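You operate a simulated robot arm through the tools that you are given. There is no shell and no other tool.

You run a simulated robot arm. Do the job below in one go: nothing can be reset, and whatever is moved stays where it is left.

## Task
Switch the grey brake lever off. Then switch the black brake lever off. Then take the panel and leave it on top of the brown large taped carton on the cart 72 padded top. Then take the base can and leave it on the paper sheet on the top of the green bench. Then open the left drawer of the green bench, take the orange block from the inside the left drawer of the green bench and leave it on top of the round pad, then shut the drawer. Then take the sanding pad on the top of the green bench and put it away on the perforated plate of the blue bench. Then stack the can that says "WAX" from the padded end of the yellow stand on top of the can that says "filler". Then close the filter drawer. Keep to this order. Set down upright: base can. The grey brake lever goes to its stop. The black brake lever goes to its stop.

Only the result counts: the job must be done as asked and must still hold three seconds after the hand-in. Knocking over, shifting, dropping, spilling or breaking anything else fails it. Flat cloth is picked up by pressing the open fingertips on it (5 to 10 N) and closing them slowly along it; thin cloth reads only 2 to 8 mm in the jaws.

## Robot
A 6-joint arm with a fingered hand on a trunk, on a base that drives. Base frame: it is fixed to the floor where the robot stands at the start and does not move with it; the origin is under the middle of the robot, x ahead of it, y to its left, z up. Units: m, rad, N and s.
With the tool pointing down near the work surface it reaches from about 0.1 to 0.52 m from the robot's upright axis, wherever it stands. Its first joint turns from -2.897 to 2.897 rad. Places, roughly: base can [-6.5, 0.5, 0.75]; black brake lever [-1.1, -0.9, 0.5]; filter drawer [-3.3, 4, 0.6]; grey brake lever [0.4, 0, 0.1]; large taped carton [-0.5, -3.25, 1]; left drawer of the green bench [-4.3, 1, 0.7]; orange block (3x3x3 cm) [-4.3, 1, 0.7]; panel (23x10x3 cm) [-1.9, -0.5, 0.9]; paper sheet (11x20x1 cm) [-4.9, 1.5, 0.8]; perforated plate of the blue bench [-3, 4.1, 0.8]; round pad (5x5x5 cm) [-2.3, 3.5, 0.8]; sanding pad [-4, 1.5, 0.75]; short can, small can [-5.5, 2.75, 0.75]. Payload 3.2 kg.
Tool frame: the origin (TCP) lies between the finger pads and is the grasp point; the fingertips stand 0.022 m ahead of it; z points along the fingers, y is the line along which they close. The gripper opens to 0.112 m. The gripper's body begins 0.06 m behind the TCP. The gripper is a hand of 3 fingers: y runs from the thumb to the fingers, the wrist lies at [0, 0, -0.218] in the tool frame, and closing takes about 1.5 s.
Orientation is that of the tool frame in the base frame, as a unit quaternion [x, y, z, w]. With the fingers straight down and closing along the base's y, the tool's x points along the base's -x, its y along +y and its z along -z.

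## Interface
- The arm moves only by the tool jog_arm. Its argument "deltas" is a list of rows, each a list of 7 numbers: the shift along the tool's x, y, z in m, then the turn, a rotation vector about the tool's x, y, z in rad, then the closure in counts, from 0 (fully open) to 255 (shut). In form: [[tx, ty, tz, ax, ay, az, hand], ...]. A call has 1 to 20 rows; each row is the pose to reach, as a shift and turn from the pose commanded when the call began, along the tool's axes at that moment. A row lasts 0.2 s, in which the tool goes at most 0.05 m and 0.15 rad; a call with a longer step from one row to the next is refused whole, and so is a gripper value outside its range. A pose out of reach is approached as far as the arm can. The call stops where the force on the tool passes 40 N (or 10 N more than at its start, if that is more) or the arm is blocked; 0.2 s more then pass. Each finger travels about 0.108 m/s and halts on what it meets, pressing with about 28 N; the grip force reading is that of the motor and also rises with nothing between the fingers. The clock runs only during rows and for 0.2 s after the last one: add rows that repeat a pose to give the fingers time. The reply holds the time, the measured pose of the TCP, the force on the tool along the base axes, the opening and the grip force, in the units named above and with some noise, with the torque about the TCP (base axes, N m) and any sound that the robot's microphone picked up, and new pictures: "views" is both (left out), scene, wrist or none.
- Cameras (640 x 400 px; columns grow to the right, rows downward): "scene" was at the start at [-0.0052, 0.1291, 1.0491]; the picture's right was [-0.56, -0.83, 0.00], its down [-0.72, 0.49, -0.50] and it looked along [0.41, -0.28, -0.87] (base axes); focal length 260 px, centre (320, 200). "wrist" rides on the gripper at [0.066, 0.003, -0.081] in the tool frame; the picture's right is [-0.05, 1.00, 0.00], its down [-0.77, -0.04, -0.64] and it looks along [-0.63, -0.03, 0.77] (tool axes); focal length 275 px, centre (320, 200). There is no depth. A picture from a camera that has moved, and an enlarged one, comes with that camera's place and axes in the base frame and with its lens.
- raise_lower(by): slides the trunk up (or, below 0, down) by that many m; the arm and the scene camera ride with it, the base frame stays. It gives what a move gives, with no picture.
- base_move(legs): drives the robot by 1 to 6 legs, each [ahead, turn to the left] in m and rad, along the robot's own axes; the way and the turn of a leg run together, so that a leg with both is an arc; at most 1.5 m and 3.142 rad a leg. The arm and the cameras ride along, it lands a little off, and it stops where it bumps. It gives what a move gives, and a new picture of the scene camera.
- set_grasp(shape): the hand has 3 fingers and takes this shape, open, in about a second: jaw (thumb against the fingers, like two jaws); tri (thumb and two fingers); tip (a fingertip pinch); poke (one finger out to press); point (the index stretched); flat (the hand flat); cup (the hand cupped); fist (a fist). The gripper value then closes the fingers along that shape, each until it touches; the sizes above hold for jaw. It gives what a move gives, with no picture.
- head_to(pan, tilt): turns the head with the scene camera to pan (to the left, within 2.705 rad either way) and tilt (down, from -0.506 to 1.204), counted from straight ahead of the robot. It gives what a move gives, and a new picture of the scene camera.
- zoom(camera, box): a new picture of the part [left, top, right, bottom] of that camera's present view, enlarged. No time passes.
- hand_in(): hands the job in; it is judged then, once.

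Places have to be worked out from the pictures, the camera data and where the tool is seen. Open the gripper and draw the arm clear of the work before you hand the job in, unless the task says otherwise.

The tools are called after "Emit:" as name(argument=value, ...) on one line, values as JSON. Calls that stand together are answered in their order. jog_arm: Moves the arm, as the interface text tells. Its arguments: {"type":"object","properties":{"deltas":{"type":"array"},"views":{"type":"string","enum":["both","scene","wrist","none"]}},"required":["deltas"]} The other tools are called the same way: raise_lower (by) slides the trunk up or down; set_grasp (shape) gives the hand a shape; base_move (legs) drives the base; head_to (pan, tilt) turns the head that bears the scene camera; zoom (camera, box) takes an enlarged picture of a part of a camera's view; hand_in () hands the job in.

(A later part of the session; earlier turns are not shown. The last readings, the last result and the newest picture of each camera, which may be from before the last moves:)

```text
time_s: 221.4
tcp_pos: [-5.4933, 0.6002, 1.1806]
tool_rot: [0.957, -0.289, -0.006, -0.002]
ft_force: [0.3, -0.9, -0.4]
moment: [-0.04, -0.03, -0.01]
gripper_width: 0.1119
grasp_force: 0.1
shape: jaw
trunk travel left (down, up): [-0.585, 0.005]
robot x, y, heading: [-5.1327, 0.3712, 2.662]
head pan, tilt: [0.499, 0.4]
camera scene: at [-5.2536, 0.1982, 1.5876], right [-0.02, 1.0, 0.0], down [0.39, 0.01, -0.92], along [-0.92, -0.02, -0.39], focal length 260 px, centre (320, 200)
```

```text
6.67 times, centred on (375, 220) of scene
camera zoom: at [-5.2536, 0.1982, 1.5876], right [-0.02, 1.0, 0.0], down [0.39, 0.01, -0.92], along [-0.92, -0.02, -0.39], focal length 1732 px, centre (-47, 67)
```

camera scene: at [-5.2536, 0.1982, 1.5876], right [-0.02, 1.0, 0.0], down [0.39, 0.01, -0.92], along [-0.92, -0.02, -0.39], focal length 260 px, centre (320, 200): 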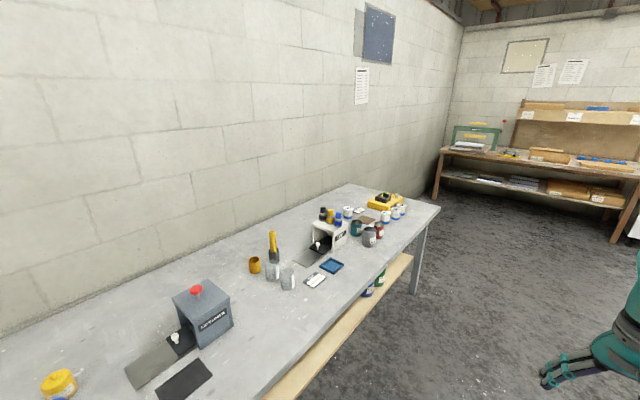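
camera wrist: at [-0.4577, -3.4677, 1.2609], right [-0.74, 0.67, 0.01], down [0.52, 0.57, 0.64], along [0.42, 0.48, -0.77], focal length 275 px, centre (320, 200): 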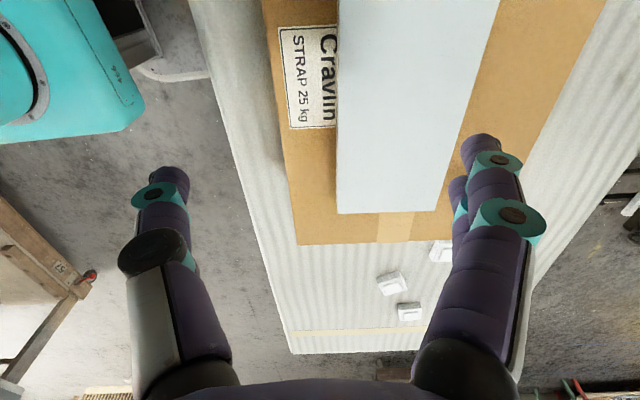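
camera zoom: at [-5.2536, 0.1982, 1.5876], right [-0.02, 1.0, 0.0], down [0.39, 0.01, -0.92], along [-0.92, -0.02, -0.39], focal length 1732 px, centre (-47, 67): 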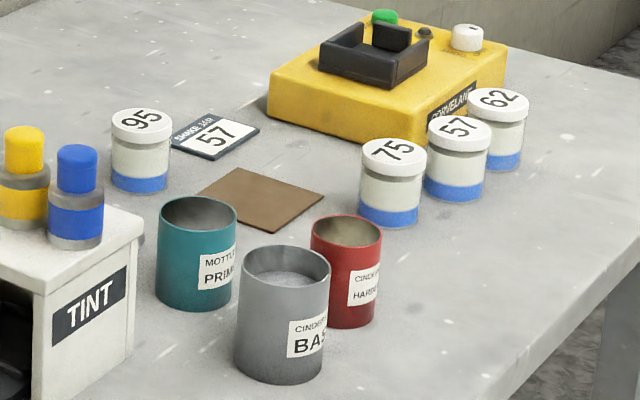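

The grey can labelled "BA(SE)" is open with liquid in it, and sits near [-6.64, 0.47]. A red can and a teal can are behind it. I'll drive to face it squarely from the bench front, stopping short first.

Emit:
base_move(legs=[[0, -0.088], [1.236, 0], [0, 1.4546]])

Emit:
head_to(pan=0.0, tilt=0.75)

Emit:
zoom(camera="wrist", box=[0, 0, 640, 400])

```text
time_s: 231.8
tcp_pos: [-6.4654, 0.7221, 1.1794]
tool_rot: [0.918, 0.397, -0.006, 0.002]
ft_force: [-0.2, -0.8, -1.0]
moment: [0.01, -0.01, 0.0]
gripper_width: 0.112
grasp_force: 0.1
shape: jaw
trunk travel left (down, up): [-0.585, 0.005]
robot x, y, heading: [-6.182, 1.0372, -2.219]
head pan, tilt: [0.499, 0.4]
camera scene: at [-6.0269, 0.8926, 1.5875], right [-0.99, 0.14, 0.0], down [0.06, 0.39, -0.92], along [-0.13, -0.91, -0.39], focal length 260 px, centre (320, 200)
```

scene: 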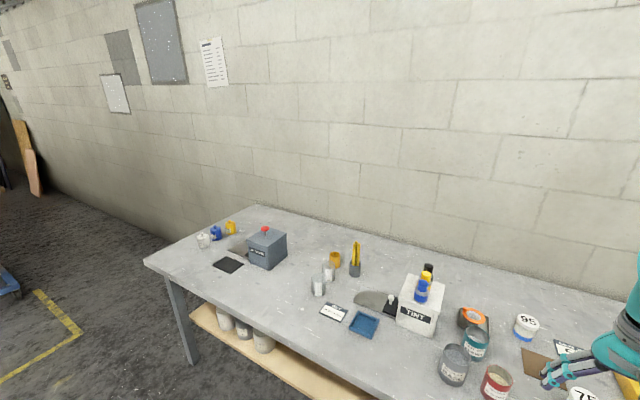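

```text
time_s: 232.7
tcp_pos: [-6.465, 0.7229, 1.1805]
tool_rot: [0.918, 0.398, -0.005, 0.003]
ft_force: [0.7, 0.3, -0.2]
moment: [0.0, -0.01, 0.01]
gripper_width: 0.1117
grasp_force: 0.2
shape: jaw
trunk travel left (down, up): [-0.585, 0.005]
robot x, y, heading: [-6.1824, 1.0366, -2.218]
head pan, tilt: [0.0, 0.75]
camera scene: at [-6.0633, 0.918, 1.5565], right [-0.8, 0.6, 0.0], down [0.41, 0.55, -0.73], along [-0.44, -0.59, -0.68], focal length 260 px, centre (320, 200)
```

scene: 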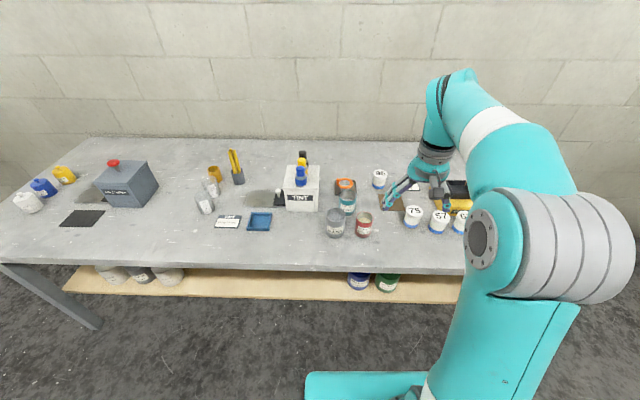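

```text
1.00 times, centred on (320, 200) of wrist (not enlarged: the box is as wide or as high as the picture)
camera zoom: at [-6.4173, 0.768, 1.2599], right [0.7, -0.72, 0.0], down [-0.55, -0.53, 0.65], along [-0.46, -0.45, -0.76], focal length 275 px, centre (320, 200)
```

zoom: 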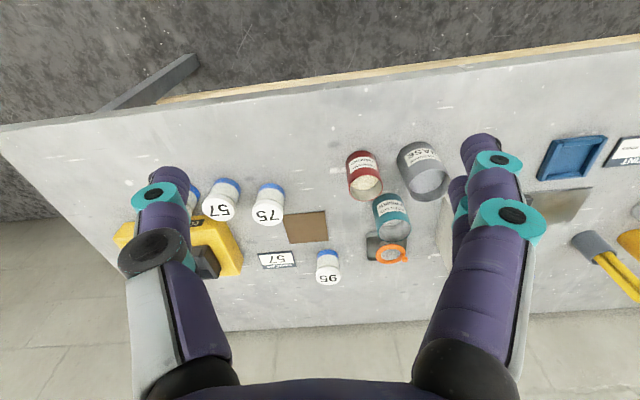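

I'll zoom into both cameras around the base can for precise positions.

Emit:
zoom(camera="scene", box=[290, 160, 410, 260])

Emit:
zoom(camera="wrist", box=[310, 120, 500, 280])

```text
4.00 times, centred on (350, 210) of scene
camera zoom: at [-6.0633, 0.918, 1.5565], right [-0.8, 0.6, 0.0], down [0.41, 0.55, -0.73], along [-0.44, -0.59, -0.68], focal length 1039 px, centre (200, 160)
```

zoom: 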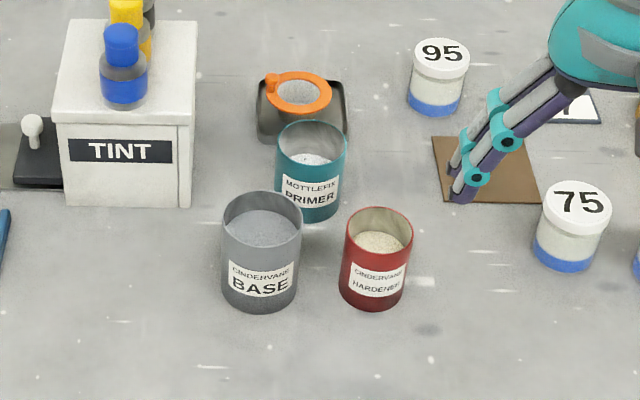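

```text
2.50 times, centred on (405, 200) of wrist
camera zoom: at [-6.4173, 0.768, 1.2599], right [0.7, -0.72, 0.0], down [-0.55, -0.53, 0.65], along [-0.46, -0.45, -0.76], focal length 688 px, centre (108, 200)
```

zoom: 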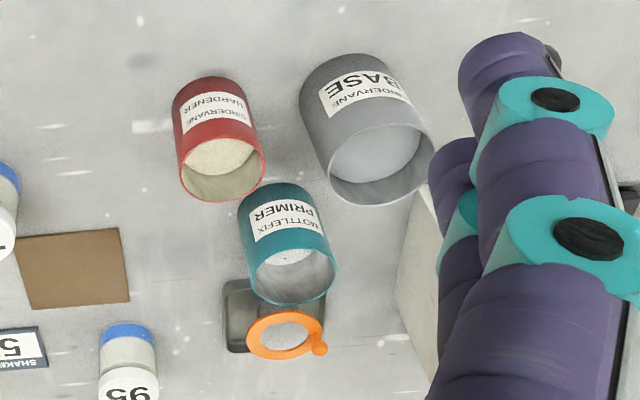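

The base can is about 7 cm across with its rim at z about 0.89, at [-6.49, 0.435]. I'll drive 0.22 m closer, and turn the hand so the thumb goes into the gap between the red and teal cans.

Emit:
base_move(legs=[[0.22, 0]])

```text
time_s: 234.4
tcp_pos: [-6.5958, 0.5473, 1.1798]
tool_rot: [0.918, 0.397, -0.004, 0.003]
ft_force: [0.4, 0.1, 1.2]
moment: [0.03, -0.02, 0.02]
gripper_width: 0.1122
grasp_force: 0.1
shape: jaw
trunk travel left (down, up): [-0.585, 0.005]
robot x, y, heading: [-6.3136, 0.8636, -2.215]
head pan, tilt: [0.0, 0.75]
camera scene: at [-6.1946, 0.7434, 1.5564], right [-0.8, 0.6, 0.0], down [0.41, 0.55, -0.73], along [-0.44, -0.58, -0.68], focal length 260 px, centre (320, 200)
```

scene: 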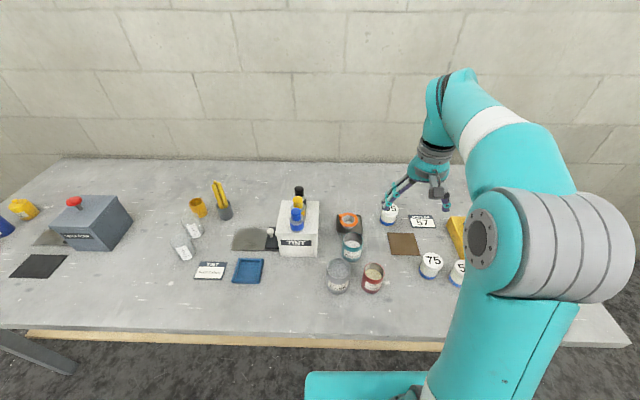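

I'll position the open hand above the can with the thumb pointing at the gap, staying high.

Emit:
jog_arm(deltas=[[-0.0014, 0.0257, 0.0, 0, 0.0017, -0.1, 0], [-0.0027, 0.0513, 0.0, 0, 0.0034, -0.2, 0], [-0.0041, 0.077, 0.02, 0, 0.005, -0.3, 0], [-0.0055, 0.1027, 0.05, 0, 0.0067, -0.4, 0], [-0.0068, 0.1283, 0.08, 0, 0.0084, -0.5, 0], [-0.0082, 0.154, 0.11, 0, 0.0101, -0.58, 0], [-0.0082, 0.154, 0.12, 0, 0.0101, -0.58, 0]], views="both")

```text
time_s: 236.0
tcp_pos: [-6.4897, 0.435, 1.0605]
tool_rot: [0.765, 0.644, -0.003, -0.002]
ft_force: [-0.3, 0.2, 0.7]
moment: [0.0, 0.04, 0.03]
gripper_width: 0.112
grasp_force: 0.1
shape: jaw
trunk travel left (down, up): [-0.585, 0.005]
robot x, y, heading: [-6.3123, 0.8625, -2.214]
head pan, tilt: [0.0, 0.75]
camera scene: at [-6.194, 0.7445, 1.5565], right [-0.8, 0.6, 0.0], down [0.41, 0.55, -0.73], along [-0.44, -0.58, -0.68], focal length 260 px, centre (320, 200)
camera wrist: at [-6.4766, 0.4992, 1.1417], right [0.98, -0.22, 0.0], down [-0.17, -0.75, 0.64], along [-0.14, -0.62, -0.77], focal length 275 px, centre (320, 200)
```

scene: 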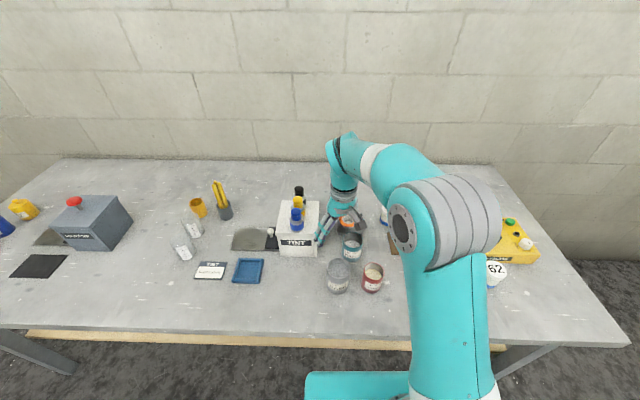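
wrist: 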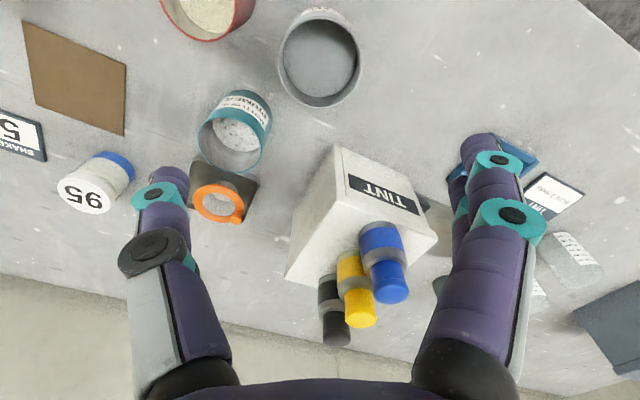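

The can is centred to within 1 cm; its rim centre is at about [-6.489, 0.444]. I'll trim position and yaw so the thumb splits the gap, and come down to just above the rim.

Emit:
jog_arm(deltas=[[0.003, 0, 0.02, 0, 0, -0.07, 0], [0.006, -0.001, 0.05, 0, 0, -0.14, 0], [0.009, -0.001, 0.08, 0, 0, -0.19, 0], [0.009, -0.001, 0.1, 0, 0, -0.19, 0], [0.009, -0.001, 0.1, 0, 0, -0.19, 0]], views="both")

Emit:
zoom(camera="scene", box=[280, 180, 440, 320])

```text
time_s: 237.2
tcp_pos: [-6.492, 0.4454, 0.9592]
tool_rot: [0.702, 0.712, -0.002, -0.002]
ft_force: [-0.4, -0.2, 0.3]
moment: [0.0, 0.0, -0.02]
gripper_width: 0.1121
grasp_force: 0.0
shape: jaw
trunk travel left (down, up): [-0.585, 0.005]
robot x, y, heading: [-6.313, 0.8634, -2.216]
head pan, tilt: [0.0, 0.75]
camera scene: at [-6.1939, 0.7444, 1.5565], right [-0.8, 0.6, 0.0], down [0.41, 0.55, -0.73], along [-0.44, -0.58, -0.68], focal length 260 px, centre (320, 200)
camera wrist: at [-6.4899, 0.5108, 1.0408], right [1.0, -0.03, 0.0], down [-0.02, -0.77, 0.64], along [-0.02, -0.64, -0.77], focal length 275 px, centre (320, 200)
```

scene: 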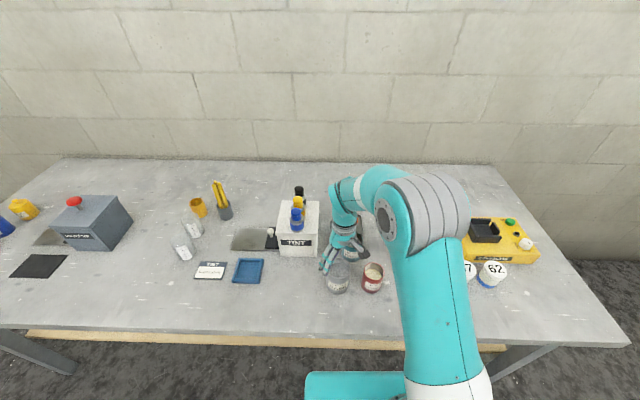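
wrist: 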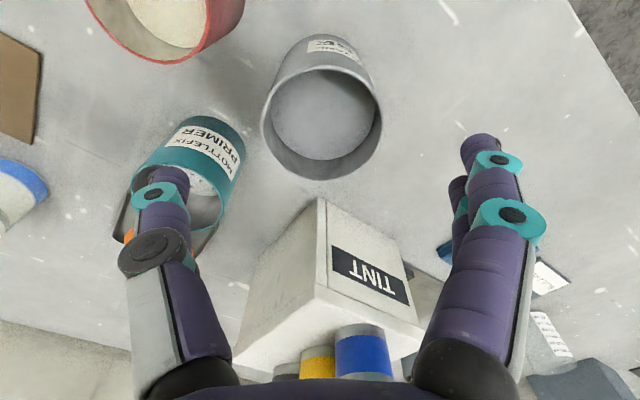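

```text
2.86 times, centred on (360, 250) of scene
camera zoom: at [-6.1939, 0.7444, 1.5565], right [-0.8, 0.6, 0.0], down [0.41, 0.55, -0.73], along [-0.44, -0.58, -0.68], focal length 742 px, centre (206, 57)
```

zoom: 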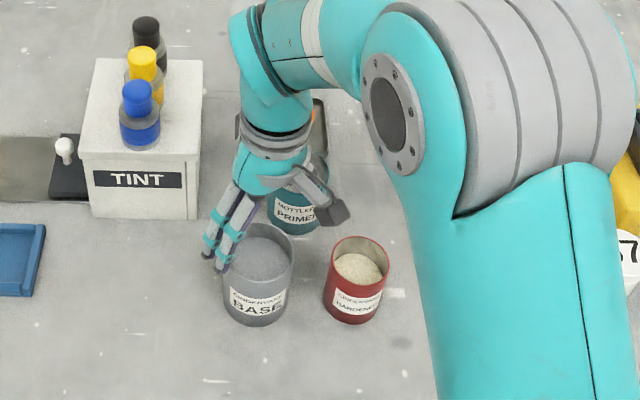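

The rim is at z about 0.893. To keep the thumb clear of both neighbours I'll rotate 8° more, then descend to grip the top 3–4 cm of the can.

Emit:
jog_arm(deltas=[[0, 0, 0, 0, 0, -0.07, 0], [0, 0, 0, 0, 0, -0.14, 0], [0, 0, 0.03, 0, 0, -0.14, 0], [0, 0, 0.05, 0, 0, -0.14, 0], [0, 0, 0.05, 0, 0, -0.14, 0]], views="both")

Emit:
zoom(camera="scene", box=[300, 200, 420, 310])

```text
time_s: 238.4
tcp_pos: [-6.4904, 0.4444, 0.9105]
tool_rot: [0.65, 0.76, -0.001, -0.001]
ft_force: [0.7, 1.1, 0.1]
moment: [0.02, 0.01, -0.01]
gripper_width: 0.1117
grasp_force: 0.1
shape: jaw
trunk travel left (down, up): [-0.585, 0.005]
robot x, y, heading: [-6.3128, 0.8615, -2.212]
head pan, tilt: [0.0, 0.75]
camera scene: at [-6.1939, 0.7444, 1.5565], right [-0.8, 0.6, 0.0], down [0.41, 0.55, -0.73], along [-0.44, -0.58, -0.68], focal length 260 px, centre (320, 200)
camera wrist: at [-6.4984, 0.5095, 0.9912], right [0.99, 0.11, 0.0], down [0.09, -0.77, 0.64], along [0.07, -0.63, -0.77], focal length 275 px, centre (320, 200)
```

scene: 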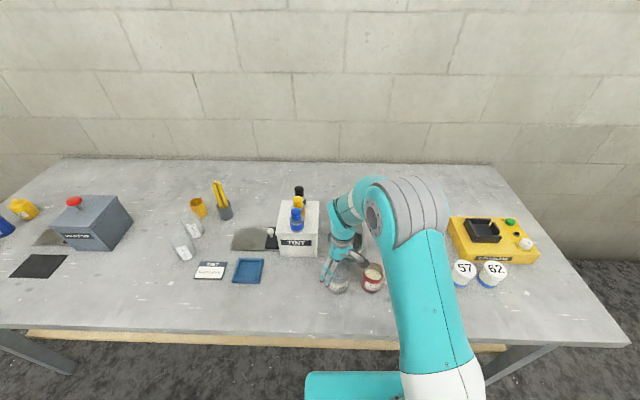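
wrist: 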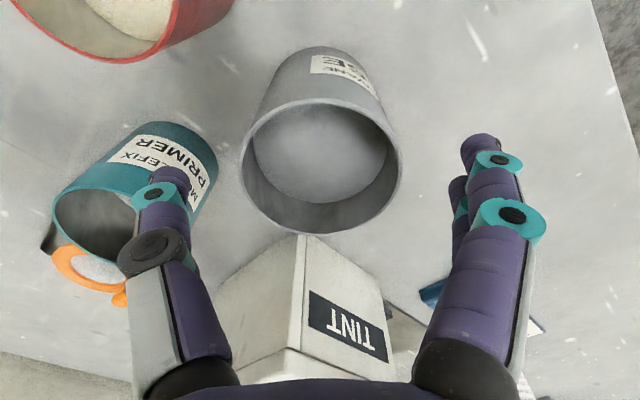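

```text
3.64 times, centred on (360, 255) of scene
camera zoom: at [-6.1939, 0.7444, 1.5565], right [-0.8, 0.6, 0.0], down [0.41, 0.55, -0.73], along [-0.44, -0.58, -0.68], focal length 945 px, centre (174, 0)
```

zoom: 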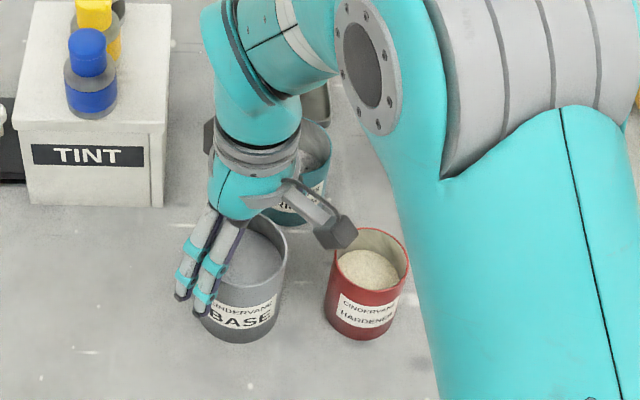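

I'll check the thumb's clearance to the teal can more carefully in the wrist view.

Emit:
zoom(camera="wrist", box=[20, 100, 260, 320])

```text
1.82 times, centred on (140, 210) of wrist
camera zoom: at [-6.4984, 0.5095, 0.9912], right [0.99, 0.11, 0.0], down [0.09, -0.77, 0.64], along [0.07, -0.63, -0.77], focal length 500 px, centre (647, 182)
```

zoom: 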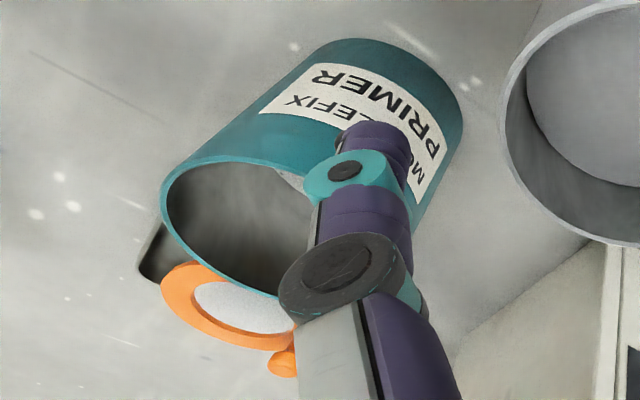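

The clearances suggest I over-rotated toward the teal can. I'll rise 2 cm, rotate back 11° to the middle of the gap, then descend to the grip height.

Emit:
jog_arm(deltas=[[0, 0, -0.02, 0, 0, 0.0, 0], [0, 0.001, -0.02, 0, 0, 0.1, 0], [0, 0.002, -0.02, 0, 0, 0.19, 0], [0.003, 0.001, 0.0, 0, 0, 0.19, 0], [0.003, 0.001, 0.02, 0, 0, 0.19, 0], [0.003, 0.001, 0.033, 0, 0, 0.19, 0], [0.003, 0.001, 0.033, 0, 0, 0.19, 0]], views="both")

Emit:
zoom(camera="scene", box=[300, 200, 420, 310])

```text
time_s: 240.0
tcp_pos: [-6.4883, 0.4464, 0.8756]
tool_rot: [0.72, 0.694, -0.001, -0.002]
ft_force: [-0.7, -0.2, 0.3]
moment: [0.02, -0.02, -0.06]
gripper_width: 0.112
grasp_force: 0.1
shape: jaw
trunk travel left (down, up): [-0.585, 0.005]
robot x, y, heading: [-6.3143, 0.8651, -2.216]
head pan, tilt: [0.0, 0.75]
camera scene: at [-6.1939, 0.7443, 1.5565], right [-0.8, 0.6, 0.0], down [0.41, 0.55, -0.73], along [-0.44, -0.58, -0.68], focal length 260 px, centre (320, 200)
camera wrist: at [-6.4845, 0.5123, 0.9567], right [1.0, -0.08, 0.0], down [-0.06, -0.77, 0.64], along [-0.05, -0.63, -0.77], focal length 275 px, centre (320, 200)
```

scene: 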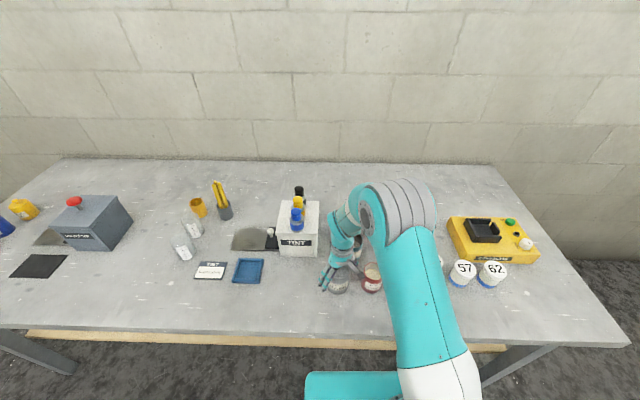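
wrist: 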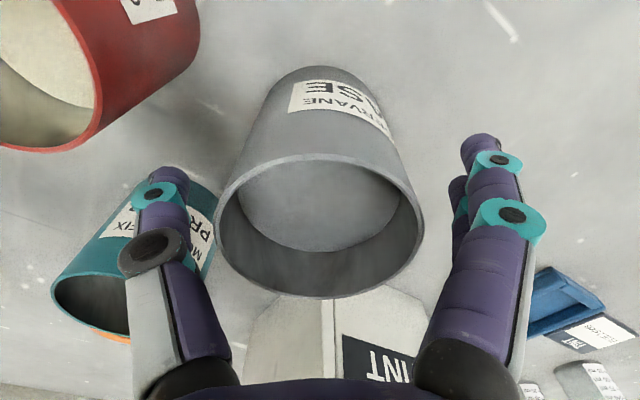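

```text
3.64 times, centred on (360, 255) of scene
camera zoom: at [-6.1939, 0.7443, 1.5565], right [-0.8, 0.6, 0.0], down [0.41, 0.55, -0.73], along [-0.44, -0.58, -0.68], focal length 945 px, centre (174, 0)
```

zoom: 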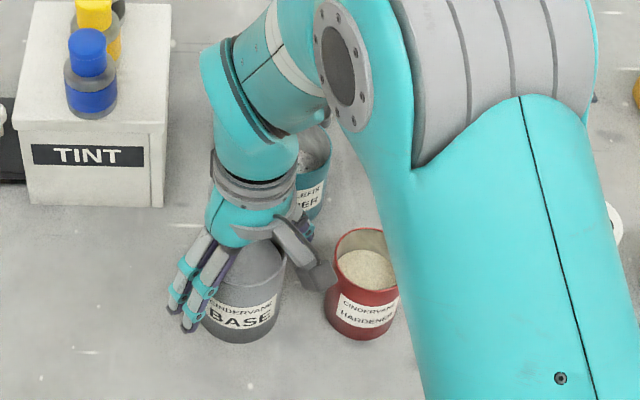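

No contact anywhere, and the can is centred between the fingers. I'll close on it.

Emit:
jog_arm(deltas=[[0.002, 0, 0, 0, 0, 0, 60], [0.002, 0, 0, 0, 0, 0, 110], [0.002, 0, 0, 0, 0, 0, 160], [0.002, 0, 0, 0, 0, 0, 255], [0.002, 0, 0, 0, 0, 0, 255], [0.002, 0, 0, 0, 0, 0, 255]], views="wrist")

```text
time_s: 241.4
tcp_pos: [-6.4883, 0.45, 0.8775]
tool_rot: [0.718, 0.696, -0.001, -0.002]
ft_force: [-1.0, 0.4, 0.4]
moment: [0.02, -0.04, -0.01]
gripper_width: 0.0569
grasp_force: 27.9
shape: jaw
trunk travel left (down, up): [-0.585, 0.005]
robot x, y, heading: [-6.3138, 0.8631, -2.214]
head pan, tilt: [0.0, 0.75]
camera wrist: at [-6.4842, 0.5147, 0.9572], right [1.0, -0.08, 0.0], down [-0.06, -0.77, 0.64], along [-0.05, -0.63, -0.77], focal length 275 px, centre (320, 200)
```

wrist: 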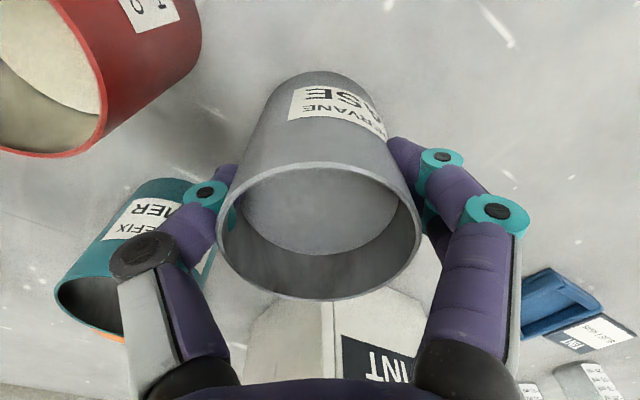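

Gripped at 28 N. I'll lift slowly straight up and check.

Emit:
jog_arm(deltas=[[0, 0, -0.005, 0, 0, 0, 255], [0, 0, -0.015, 0, 0, 0, 255], [0, 0, -0.03, 0, 0, 0, 255], [0, 0, -0.045, 0, 0, 0, 255], [0, 0, -0.06, 0, 0, 0, 255]], views="both")

```text
time_s: 242.6
tcp_pos: [-6.4902, 0.4503, 0.9367]
tool_rot: [0.719, 0.695, -0.002, -0.003]
ft_force: [-0.6, 0.1, -3.7]
moment: [0.03, -0.01, -0.02]
gripper_width: 0.0569
grasp_force: 28.2
shape: jaw
trunk travel left (down, up): [-0.585, 0.005]
robot x, y, heading: [-6.3117, 0.8592, -2.214]
head pan, tilt: [0.0, 0.75]
camera scene: at [-6.1939, 0.7442, 1.5564], right [-0.8, 0.6, 0.0], down [0.41, 0.55, -0.73], along [-0.44, -0.58, -0.68], focal length 260 px, centre (320, 200)
camera wrist: at [-6.4853, 0.5161, 1.0174], right [1.0, -0.08, 0.0], down [-0.06, -0.77, 0.64], along [-0.05, -0.63, -0.77], focal length 275 px, centre (320, 200)
```

scene: 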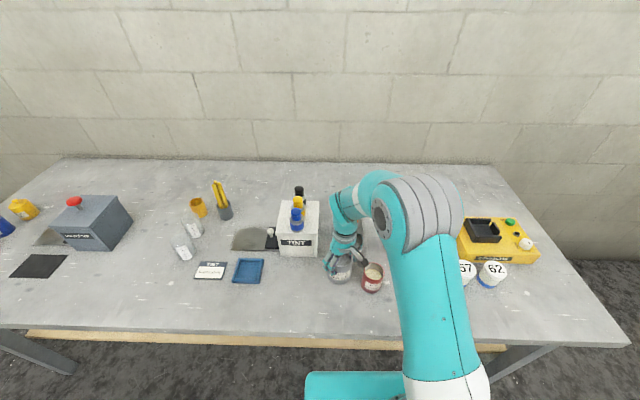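
wrist: 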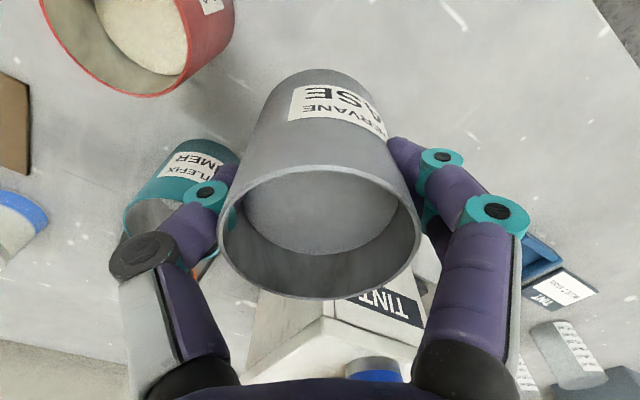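

The can hangs level. I'll lift it well clear of everything, gently.

Emit:
jog_arm(deltas=[[0, 0, -0.025, 0, 0, 0, 255], [0, 0, -0.05, 0, 0, 0, 255], [0, 0, -0.08, 0, 0, 0, 255], [0, 0, -0.11, 0, 0, 0, 255], [0, 0, -0.14, 0, 0, 0, 255], [0, 0, -0.17, 0, 0, 0, 255], [0, 0, -0.19, 0, 0, 0, 255]], views="none")

Emit:
base_move(legs=[[-0.3, 0], [0, 1.01], [0, 1.01]])

Emit:
head_to(pan=0.8, tilt=0.6)

```text
time_s: 244.2
tcp_pos: [-6.4878, 0.4505, 1.1273]
tool_rot: [0.718, 0.696, -0.002, -0.002]
ft_force: [-0.1, -0.6, -5.6]
moment: [0.04, -0.02, 0.03]
gripper_width: 0.0569
grasp_force: 27.8
shape: jaw
trunk travel left (down, up): [-0.585, 0.005]
robot x, y, heading: [-6.3108, 0.8585, -2.214]
head pan, tilt: [0.0, 0.75]
```

```text
time_s: 251.3
tcp_pos: [-5.6811, 1.1171, 1.1268]
tool_rot: [-0.195, 0.981, -0.002, 0.001]
ft_force: [-0.1, 0.7, -2.5]
moment: [-0.02, 0.03, 0.0]
gripper_width: 0.0563
grasp_force: 28.1
shape: jaw
trunk travel left (down, up): [-0.585, 0.005]
robot x, y, heading: [-6.1253, 1.1077, -0.22]
head pan, tilt: [0.0, 0.75]
camera scene: at [-6.07, 1.2642, 1.5564], right [-0.22, -0.98, 0.0], down [-0.67, 0.15, -0.73], along [0.71, -0.16, -0.68], focal length 260 px, centre (320, 200)
```

scene: 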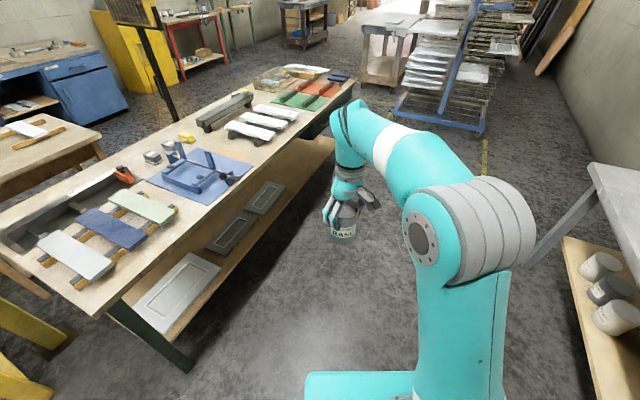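

```text
time_s: 252.4
tcp_pos: [-5.6811, 1.1164, 1.1257]
tool_rot: [-0.195, 0.981, -0.001, 0.001]
ft_force: [0.3, -0.7, -3.3]
moment: [0.03, 0.01, 0.02]
gripper_width: 0.0565
grasp_force: 27.8
shape: jaw
trunk travel left (down, up): [-0.585, 0.005]
robot x, y, heading: [-6.1288, 1.105, -0.222]
head pan, tilt: [0.799, 0.6]
camera scene: at [-6.0769, 1.3305, 1.5693], right [0.55, -0.84, 0.0], down [-0.47, -0.31, -0.82], along [0.69, 0.45, -0.57], focal length 260 px, centre (320, 200)
```

scene: 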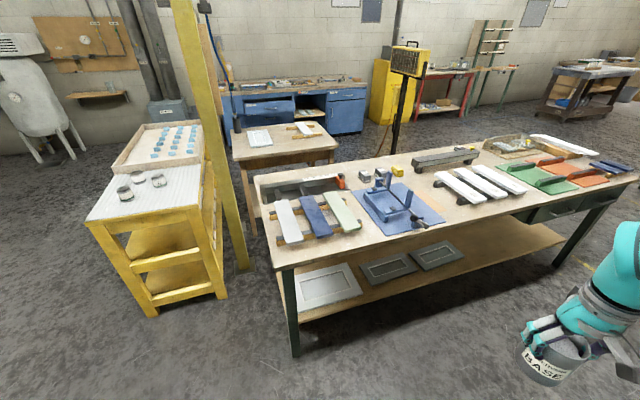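

I can see the can held upright and the whole green bench. I'll zoom in on its top and drawers.

Emit:
zoom(camera="scene", box=[250, 140, 460, 280])

Emit:
zoom(camera="scene", box=[400, 120, 640, 270])

Emit:
zoom(camera="scene", box=[80, 110, 230, 230])

```text
2.86 times, centred on (355, 210) of scene
camera zoom: at [-6.0769, 1.3305, 1.5693], right [0.55, -0.84, 0.0], down [-0.47, -0.31, -0.82], along [0.69, 0.45, -0.57], focal length 742 px, centre (220, 171)
```

zoom: 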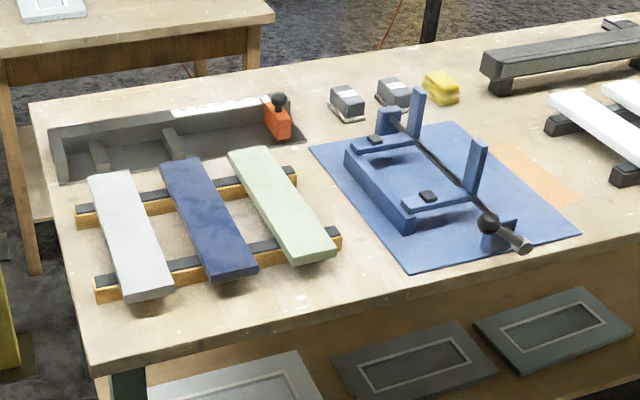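

```text
2.67 times, centred on (520, 195) of scene
camera zoom: at [-6.0769, 1.3305, 1.5693], right [0.55, -0.84, 0.0], down [-0.47, -0.31, -0.82], along [0.69, 0.45, -0.57], focal length 693 px, centre (-213, 213)
```

zoom: 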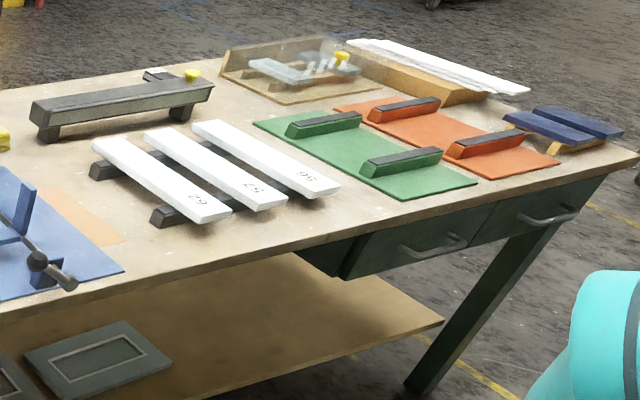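

```text
3.33 times, centred on (155, 170) of scene
camera zoom: at [-6.0769, 1.3305, 1.5693], right [0.55, -0.84, 0.0], down [-0.47, -0.31, -0.82], along [0.69, 0.45, -0.57], focal length 866 px, centre (870, 300)
```

zoom: 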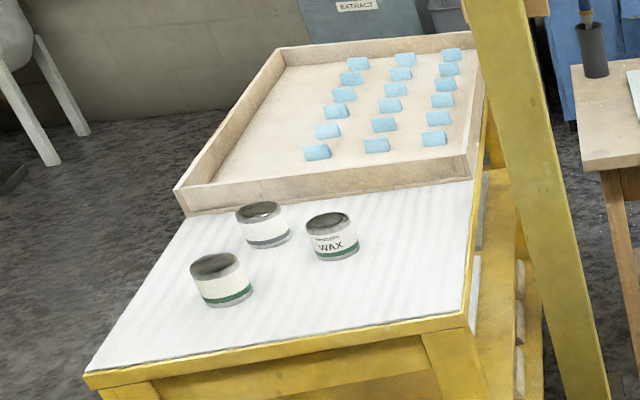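

The paper sheet is the tan rectangle beside the blue mat, near [-4.83, 1.47], and the left drawer is the left of the two at the bench's right end. I'll drive alongside the bench and turn to face the sheet, keeping the can high.

Emit:
base_move(legs=[[0, 0.02], [0.855, 0], [0, 1.09]])

Emit:
head_to(pan=0.0, tilt=0.8)

```text
time_s: 260.1
tcp_pos: [-5.0768, 1.3249, 1.1262]
tool_rot: [-0.667, 0.745, -0.001, 0.002]
ft_force: [0.3, 0.1, -3.5]
moment: [-0.02, 0.02, 0.02]
gripper_width: 0.0563
grasp_force: 28.1
shape: jaw
trunk travel left (down, up): [-0.585, 0.005]
robot x, y, heading: [-5.2858, 0.9296, 0.85]
head pan, tilt: [0.799, 0.6]
camera scene: at [-5.4546, 1.0814, 1.5693], right [1.0, 0.08, 0.0], down [0.04, -0.56, -0.82], along [-0.06, 0.82, -0.57], focal length 260 px, centre (320, 200)
```

scene: 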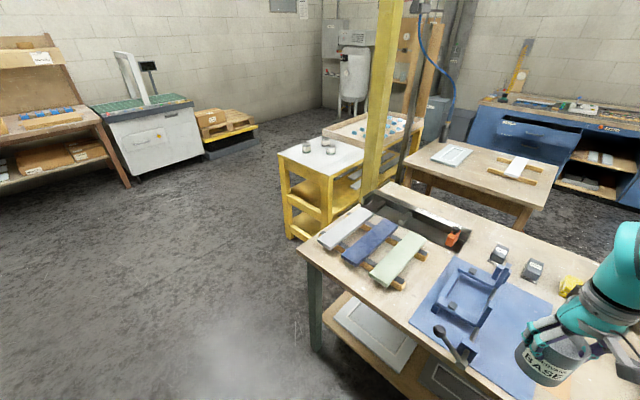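

```text
time_s: 261.2
tcp_pos: [-5.0757, 1.3255, 1.1253]
tool_rot: [-0.667, 0.745, -0.001, 0.001]
ft_force: [-0.4, -0.8, -3.2]
moment: [-0.04, 0.04, 0.03]
gripper_width: 0.0563
grasp_force: 27.8
shape: jaw
trunk travel left (down, up): [-0.585, 0.005]
robot x, y, heading: [-5.2842, 0.9287, 0.852]
head pan, tilt: [0.0, 0.799]
camera scene: at [-5.3943, 1.0539, 1.5525], right [0.75, -0.66, 0.0], down [-0.47, -0.54, -0.7], along [0.46, 0.52, -0.72], focal length 260 px, centre (320, 200)
```

scene: 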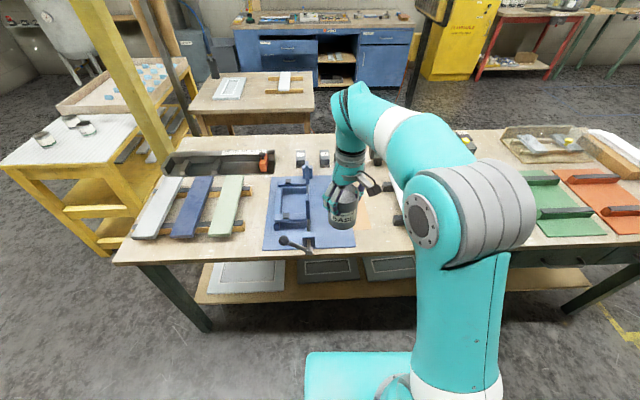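

I'll zoom in both cameras for the sheet position.

Emit:
zoom(camera="scene", box=[250, 130, 450, 260])

Emit:
zoom(camera="wrist", box=[0, 0, 640, 400])

```text
3.08 times, centred on (350, 195) of scene
camera zoom: at [-5.3943, 1.0539, 1.5525], right [0.75, -0.66, 0.0], down [-0.47, -0.54, -0.7], along [0.46, 0.52, -0.72], focal length 799 px, centre (228, 215)
```

zoom: 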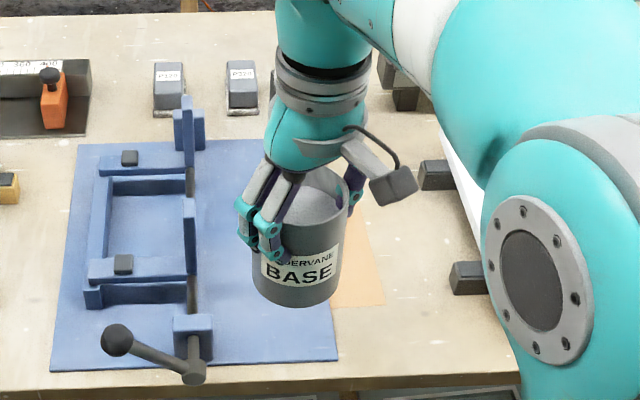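

```text
1.00 times, centred on (320, 200) of wrist (not enlarged: the box is as wide or as high as the picture)
camera zoom: at [-5.0883, 1.2586, 1.2068], right [-0.99, 0.16, 0.0], down [0.12, 0.76, 0.64], along [0.1, 0.63, -0.77], focal length 275 px, centre (320, 200)
```

zoom: 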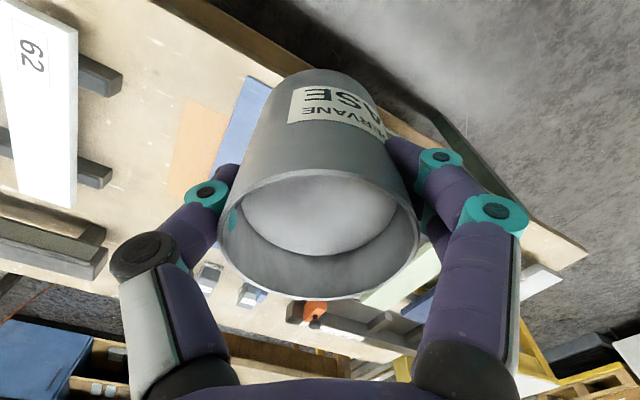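

The held can hides part of the sheet. I'll swing the can 15 cm to the left (still high) to see the sheet fully.

Emit:
jog_arm(deltas=[[-0.017, 0.025, 0, 0, 0, 0, 255], [-0.034, 0.05, 0, 0, 0, 0, 255], [-0.052, 0.075, 0, 0, 0, 0, 255], [-0.069, 0.1, 0, 0, 0, 0, 255], [-0.086, 0.123, 0, 0, 0, 0, 255]], views="scene")

Emit:
zoom(camera="scene", box=[250, 130, 450, 260])

Emit:
zoom(camera="wrist", box=[0, 0, 640, 400])

```text
time_s: 262.4
tcp_pos: [-5.1905, 1.4254, 1.1263]
tool_rot: [-0.668, 0.744, -0.002, 0.002]
ft_force: [-0.3, -0.2, -4.3]
moment: [-0.04, 0.0, 0.01]
gripper_width: 0.0563
grasp_force: 27.6
shape: jaw
trunk travel left (down, up): [-0.585, 0.005]
robot x, y, heading: [-5.2838, 0.9253, 0.847]
head pan, tilt: [0.0, 0.799]
camera scene: at [-5.3948, 1.0545, 1.5523], right [0.75, -0.66, 0.0], down [-0.47, -0.54, -0.7], along [0.46, 0.52, -0.72], focal length 260 px, centre (320, 200)
```

scene: 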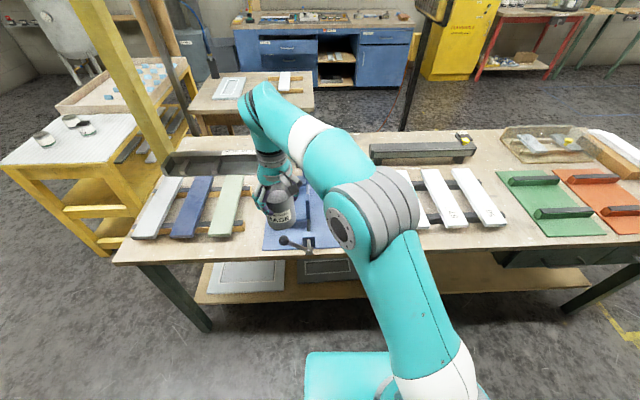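

```text
3.08 times, centred on (350, 195) of scene
camera zoom: at [-5.3948, 1.0545, 1.5523], right [0.75, -0.66, 0.0], down [-0.47, -0.54, -0.7], along [0.46, 0.52, -0.72], focal length 799 px, centre (228, 215)
```

zoom: 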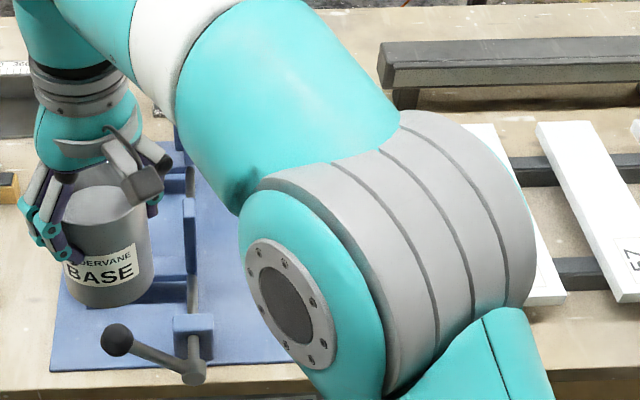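

```text
1.00 times, centred on (320, 200) of wrist (not enlarged: the box is as wide or as high as the picture)
camera zoom: at [-5.2023, 1.3591, 1.2059], right [-0.99, 0.16, 0.0], down [0.12, 0.76, 0.64], along [0.1, 0.63, -0.77], focal length 275 px, centre (320, 200)
```

zoom: 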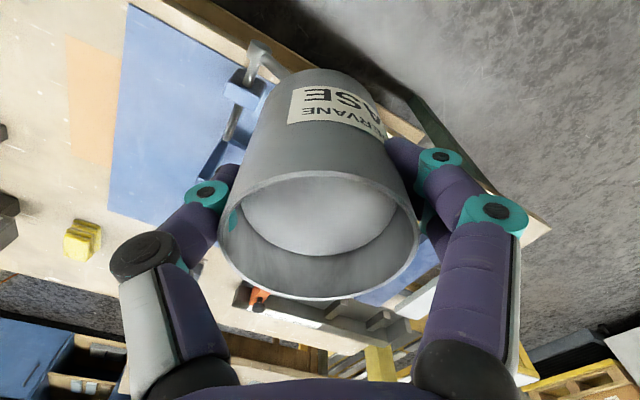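

The wrist camera sees the tan sheet right beside the blue mat. I'll zoom in there.

Emit:
zoom(camera="wrist", box=[20, 0, 200, 230])

```text
1.74 times, centred on (110, 115) of wrist
camera zoom: at [-5.2023, 1.3591, 1.2059], right [-0.99, 0.16, 0.0], down [0.12, 0.76, 0.64], along [0.1, 0.63, -0.77], focal length 479 px, centre (685, 348)
```

zoom: 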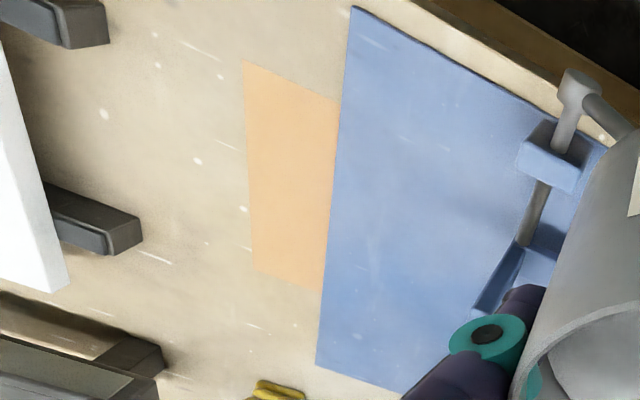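

The sheet's visible part spans about 6.5x20 cm next to the mat; I'll aim the can centre at [-4.82, 1.466], clear of the mat edge. I'll drive 0.25 m closer to the bench.

Emit:
base_move(legs=[[0.25, 0]])

Emit:
zoom(camera="wrist", box=[0, 0, 640, 400])

```text
time_s: 264.2
tcp_pos: [-5.0243, 1.6154, 1.1246]
tool_rot: [-0.668, 0.744, -0.002, 0.001]
ft_force: [-0.3, 0.0, -3.7]
moment: [-0.01, -0.01, -0.01]
gripper_width: 0.0563
grasp_force: 27.4
shape: jaw
trunk travel left (down, up): [-0.585, 0.005]
robot x, y, heading: [-5.1178, 1.1197, 0.854]
head pan, tilt: [0.0, 0.799]
camera scene: at [-5.2282, 1.2437, 1.5524], right [0.75, -0.66, 0.0], down [-0.47, -0.54, -0.7], along [0.46, 0.52, -0.72], focal length 260 px, centre (320, 200)
```

scene: 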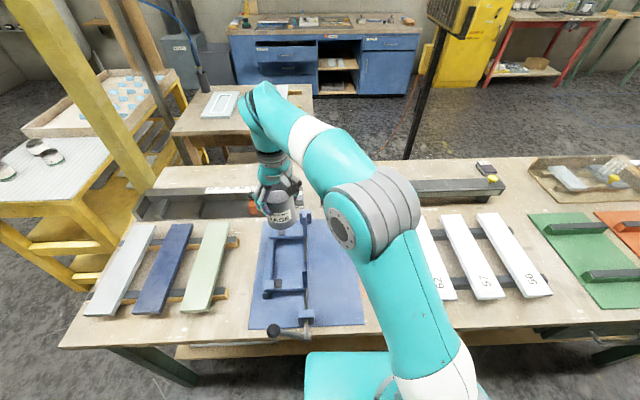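

```text
1.00 times, centred on (320, 200) of wrist (not enlarged: the box is as wide or as high as the picture)
camera zoom: at [-5.0363, 1.5485, 1.2058], right [-0.99, 0.15, 0.0], down [0.12, 0.76, 0.64], along [0.1, 0.63, -0.77], focal length 275 px, centre (320, 200)
```

zoom: 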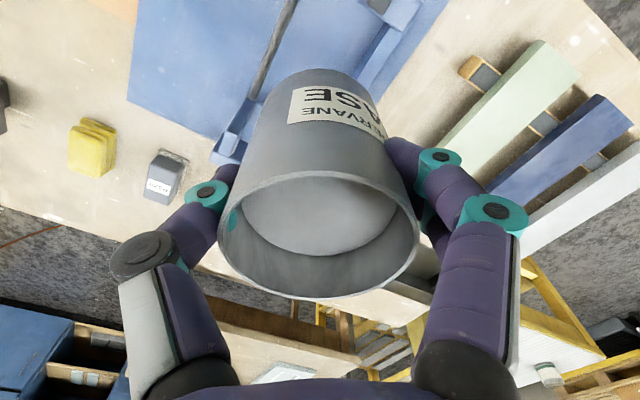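

Now I'll bring the can over the sheet, still at height, and look.

Emit:
jog_arm(deltas=[[0.021, -0.036, 0, 0, 0, 0, 255], [0.042, -0.073, 0, 0, 0, 0, 255], [0.063, -0.109, 0, 0, 0, 0, 255], [0.084, -0.145, 0, 0, 0, 0, 255], [0.105, -0.181, 0, 0, 0, 0, 255], [0.1264, -0.2177, 0, 0, 0, 0, 255], [0.1264, -0.2177, 0.03, 0, 0, 0, 255], [0.1264, -0.2177, 0.06, 0, 0, 0, 255], [0.1264, -0.2177, 0.06, 0, 0, 0, 255]], views="both")

Emit:
zoom(camera="scene", box=[260, 180, 440, 340])

```text
time_s: 266.2
tcp_pos: [-4.8207, 1.4664, 1.0664]
tool_rot: [-0.669, 0.744, -0.002, 0.001]
ft_force: [0.7, 0.6, -3.6]
moment: [0.02, -0.02, 0.01]
gripper_width: 0.0559
grasp_force: 27.9
shape: jaw
trunk travel left (down, up): [-0.585, 0.005]
robot x, y, heading: [-5.1167, 1.1189, 0.853]
head pan, tilt: [0.0, 0.799]
camera scene: at [-5.2287, 1.2426, 1.5525], right [0.75, -0.66, 0.0], down [-0.47, -0.54, -0.7], along [0.46, 0.52, -0.72], focal length 260 px, centre (320, 200)
camera wrist: at [-4.8323, 1.3998, 1.1471], right [-0.99, 0.15, 0.0], down [0.12, 0.76, 0.64], along [0.1, 0.63, -0.77], focal length 275 px, centre (320, 200)
```

scene: 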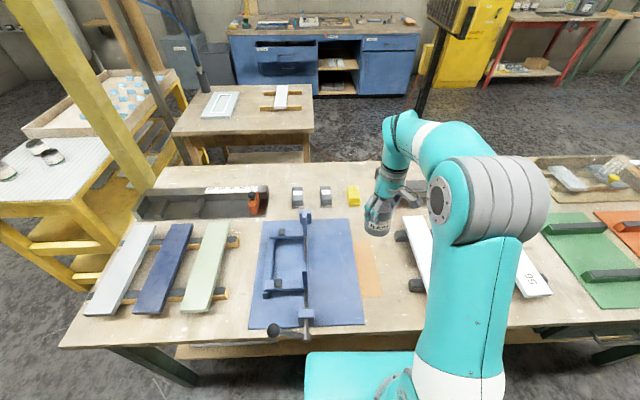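
wrist: 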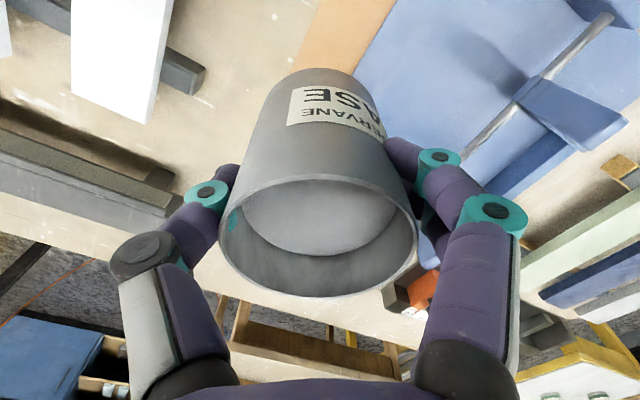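

```text
2.50 times, centred on (350, 260) of scene
camera zoom: at [-5.2287, 1.2426, 1.5525], right [0.75, -0.66, 0.0], down [-0.47, -0.54, -0.7], along [0.46, 0.52, -0.72], focal length 650 px, centre (245, 50)
```

zoom: 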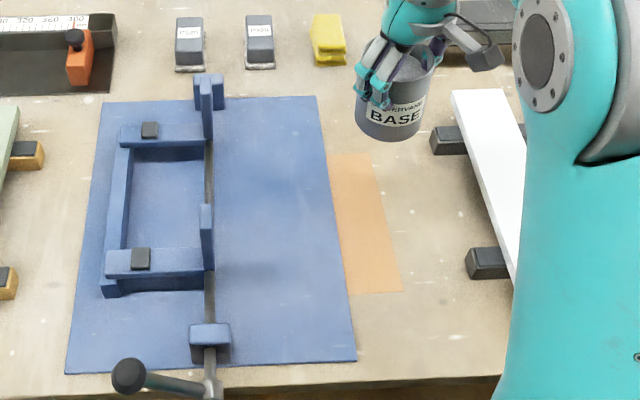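

The can is centred over the visible sheet (both at about [-4.822, 1.466]). I'll lower it most of the way.

Emit:
jog_arm(deltas=[[0, 0, 0.03, 0, 0, 0, 255], [0, 0, 0.06, 0, 0, 0, 255], [0, 0, 0.09, 0, 0, 0, 255], [0, 0, 0.12, 0, 0, 0, 255], [0, 0, 0.15, 0, 0, 0, 255], [0, 0, 0.17, 0, 0, 0, 255], [0, 0, 0.18, 0, 0, 0, 255], [0, 0, 0.18, 0, 0, 0, 255]], views="both")

Emit:
zoom(camera="scene", box=[290, 200, 430, 310])

```text
time_s: 268.0
tcp_pos: [-4.8195, 1.4668, 0.8851]
tool_rot: [-0.668, 0.744, -0.002, 0.001]
ft_force: [-0.1, 0.6, -2.9]
moment: [0.0, 0.04, 0.03]
gripper_width: 0.056
grasp_force: 27.8
shape: jaw
trunk travel left (down, up): [-0.585, 0.005]
robot x, y, heading: [-5.1166, 1.1156, 0.852]
head pan, tilt: [0.0, 0.799]
camera scene: at [-5.2286, 1.2427, 1.5525], right [0.75, -0.66, 0.0], down [-0.47, -0.54, -0.7], along [0.46, 0.52, -0.72], focal length 260 px, centre (320, 200)
camera wrist: at [-4.8308, 1.3999, 0.9657], right [-0.99, 0.15, 0.0], down [0.12, 0.76, 0.64], along [0.1, 0.63, -0.77], focal length 275 px, centre (320, 200)
```

scene: 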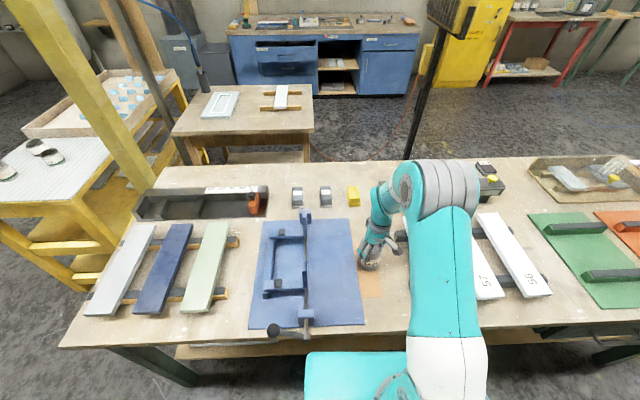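
wrist: 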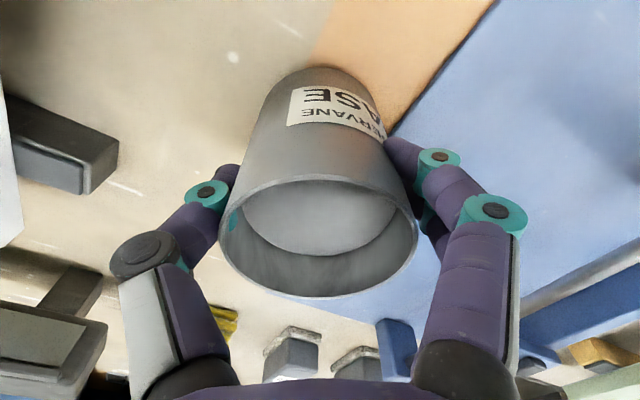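

```text
3.64 times, centred on (360, 255) of scene
camera zoom: at [-5.2286, 1.2427, 1.5525], right [0.75, -0.66, 0.0], down [-0.47, -0.54, -0.7], along [0.46, 0.52, -0.72], focal length 945 px, centre (174, 0)
```

zoom: 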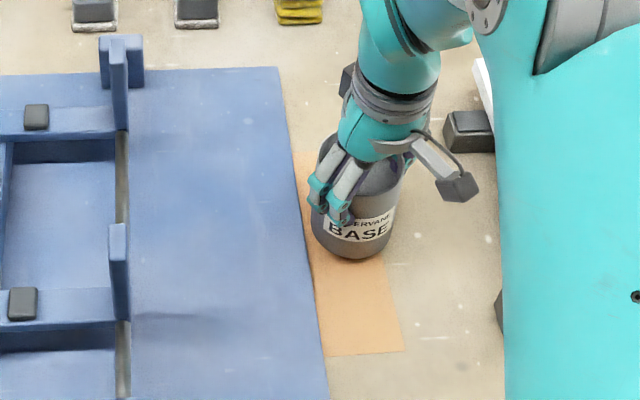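

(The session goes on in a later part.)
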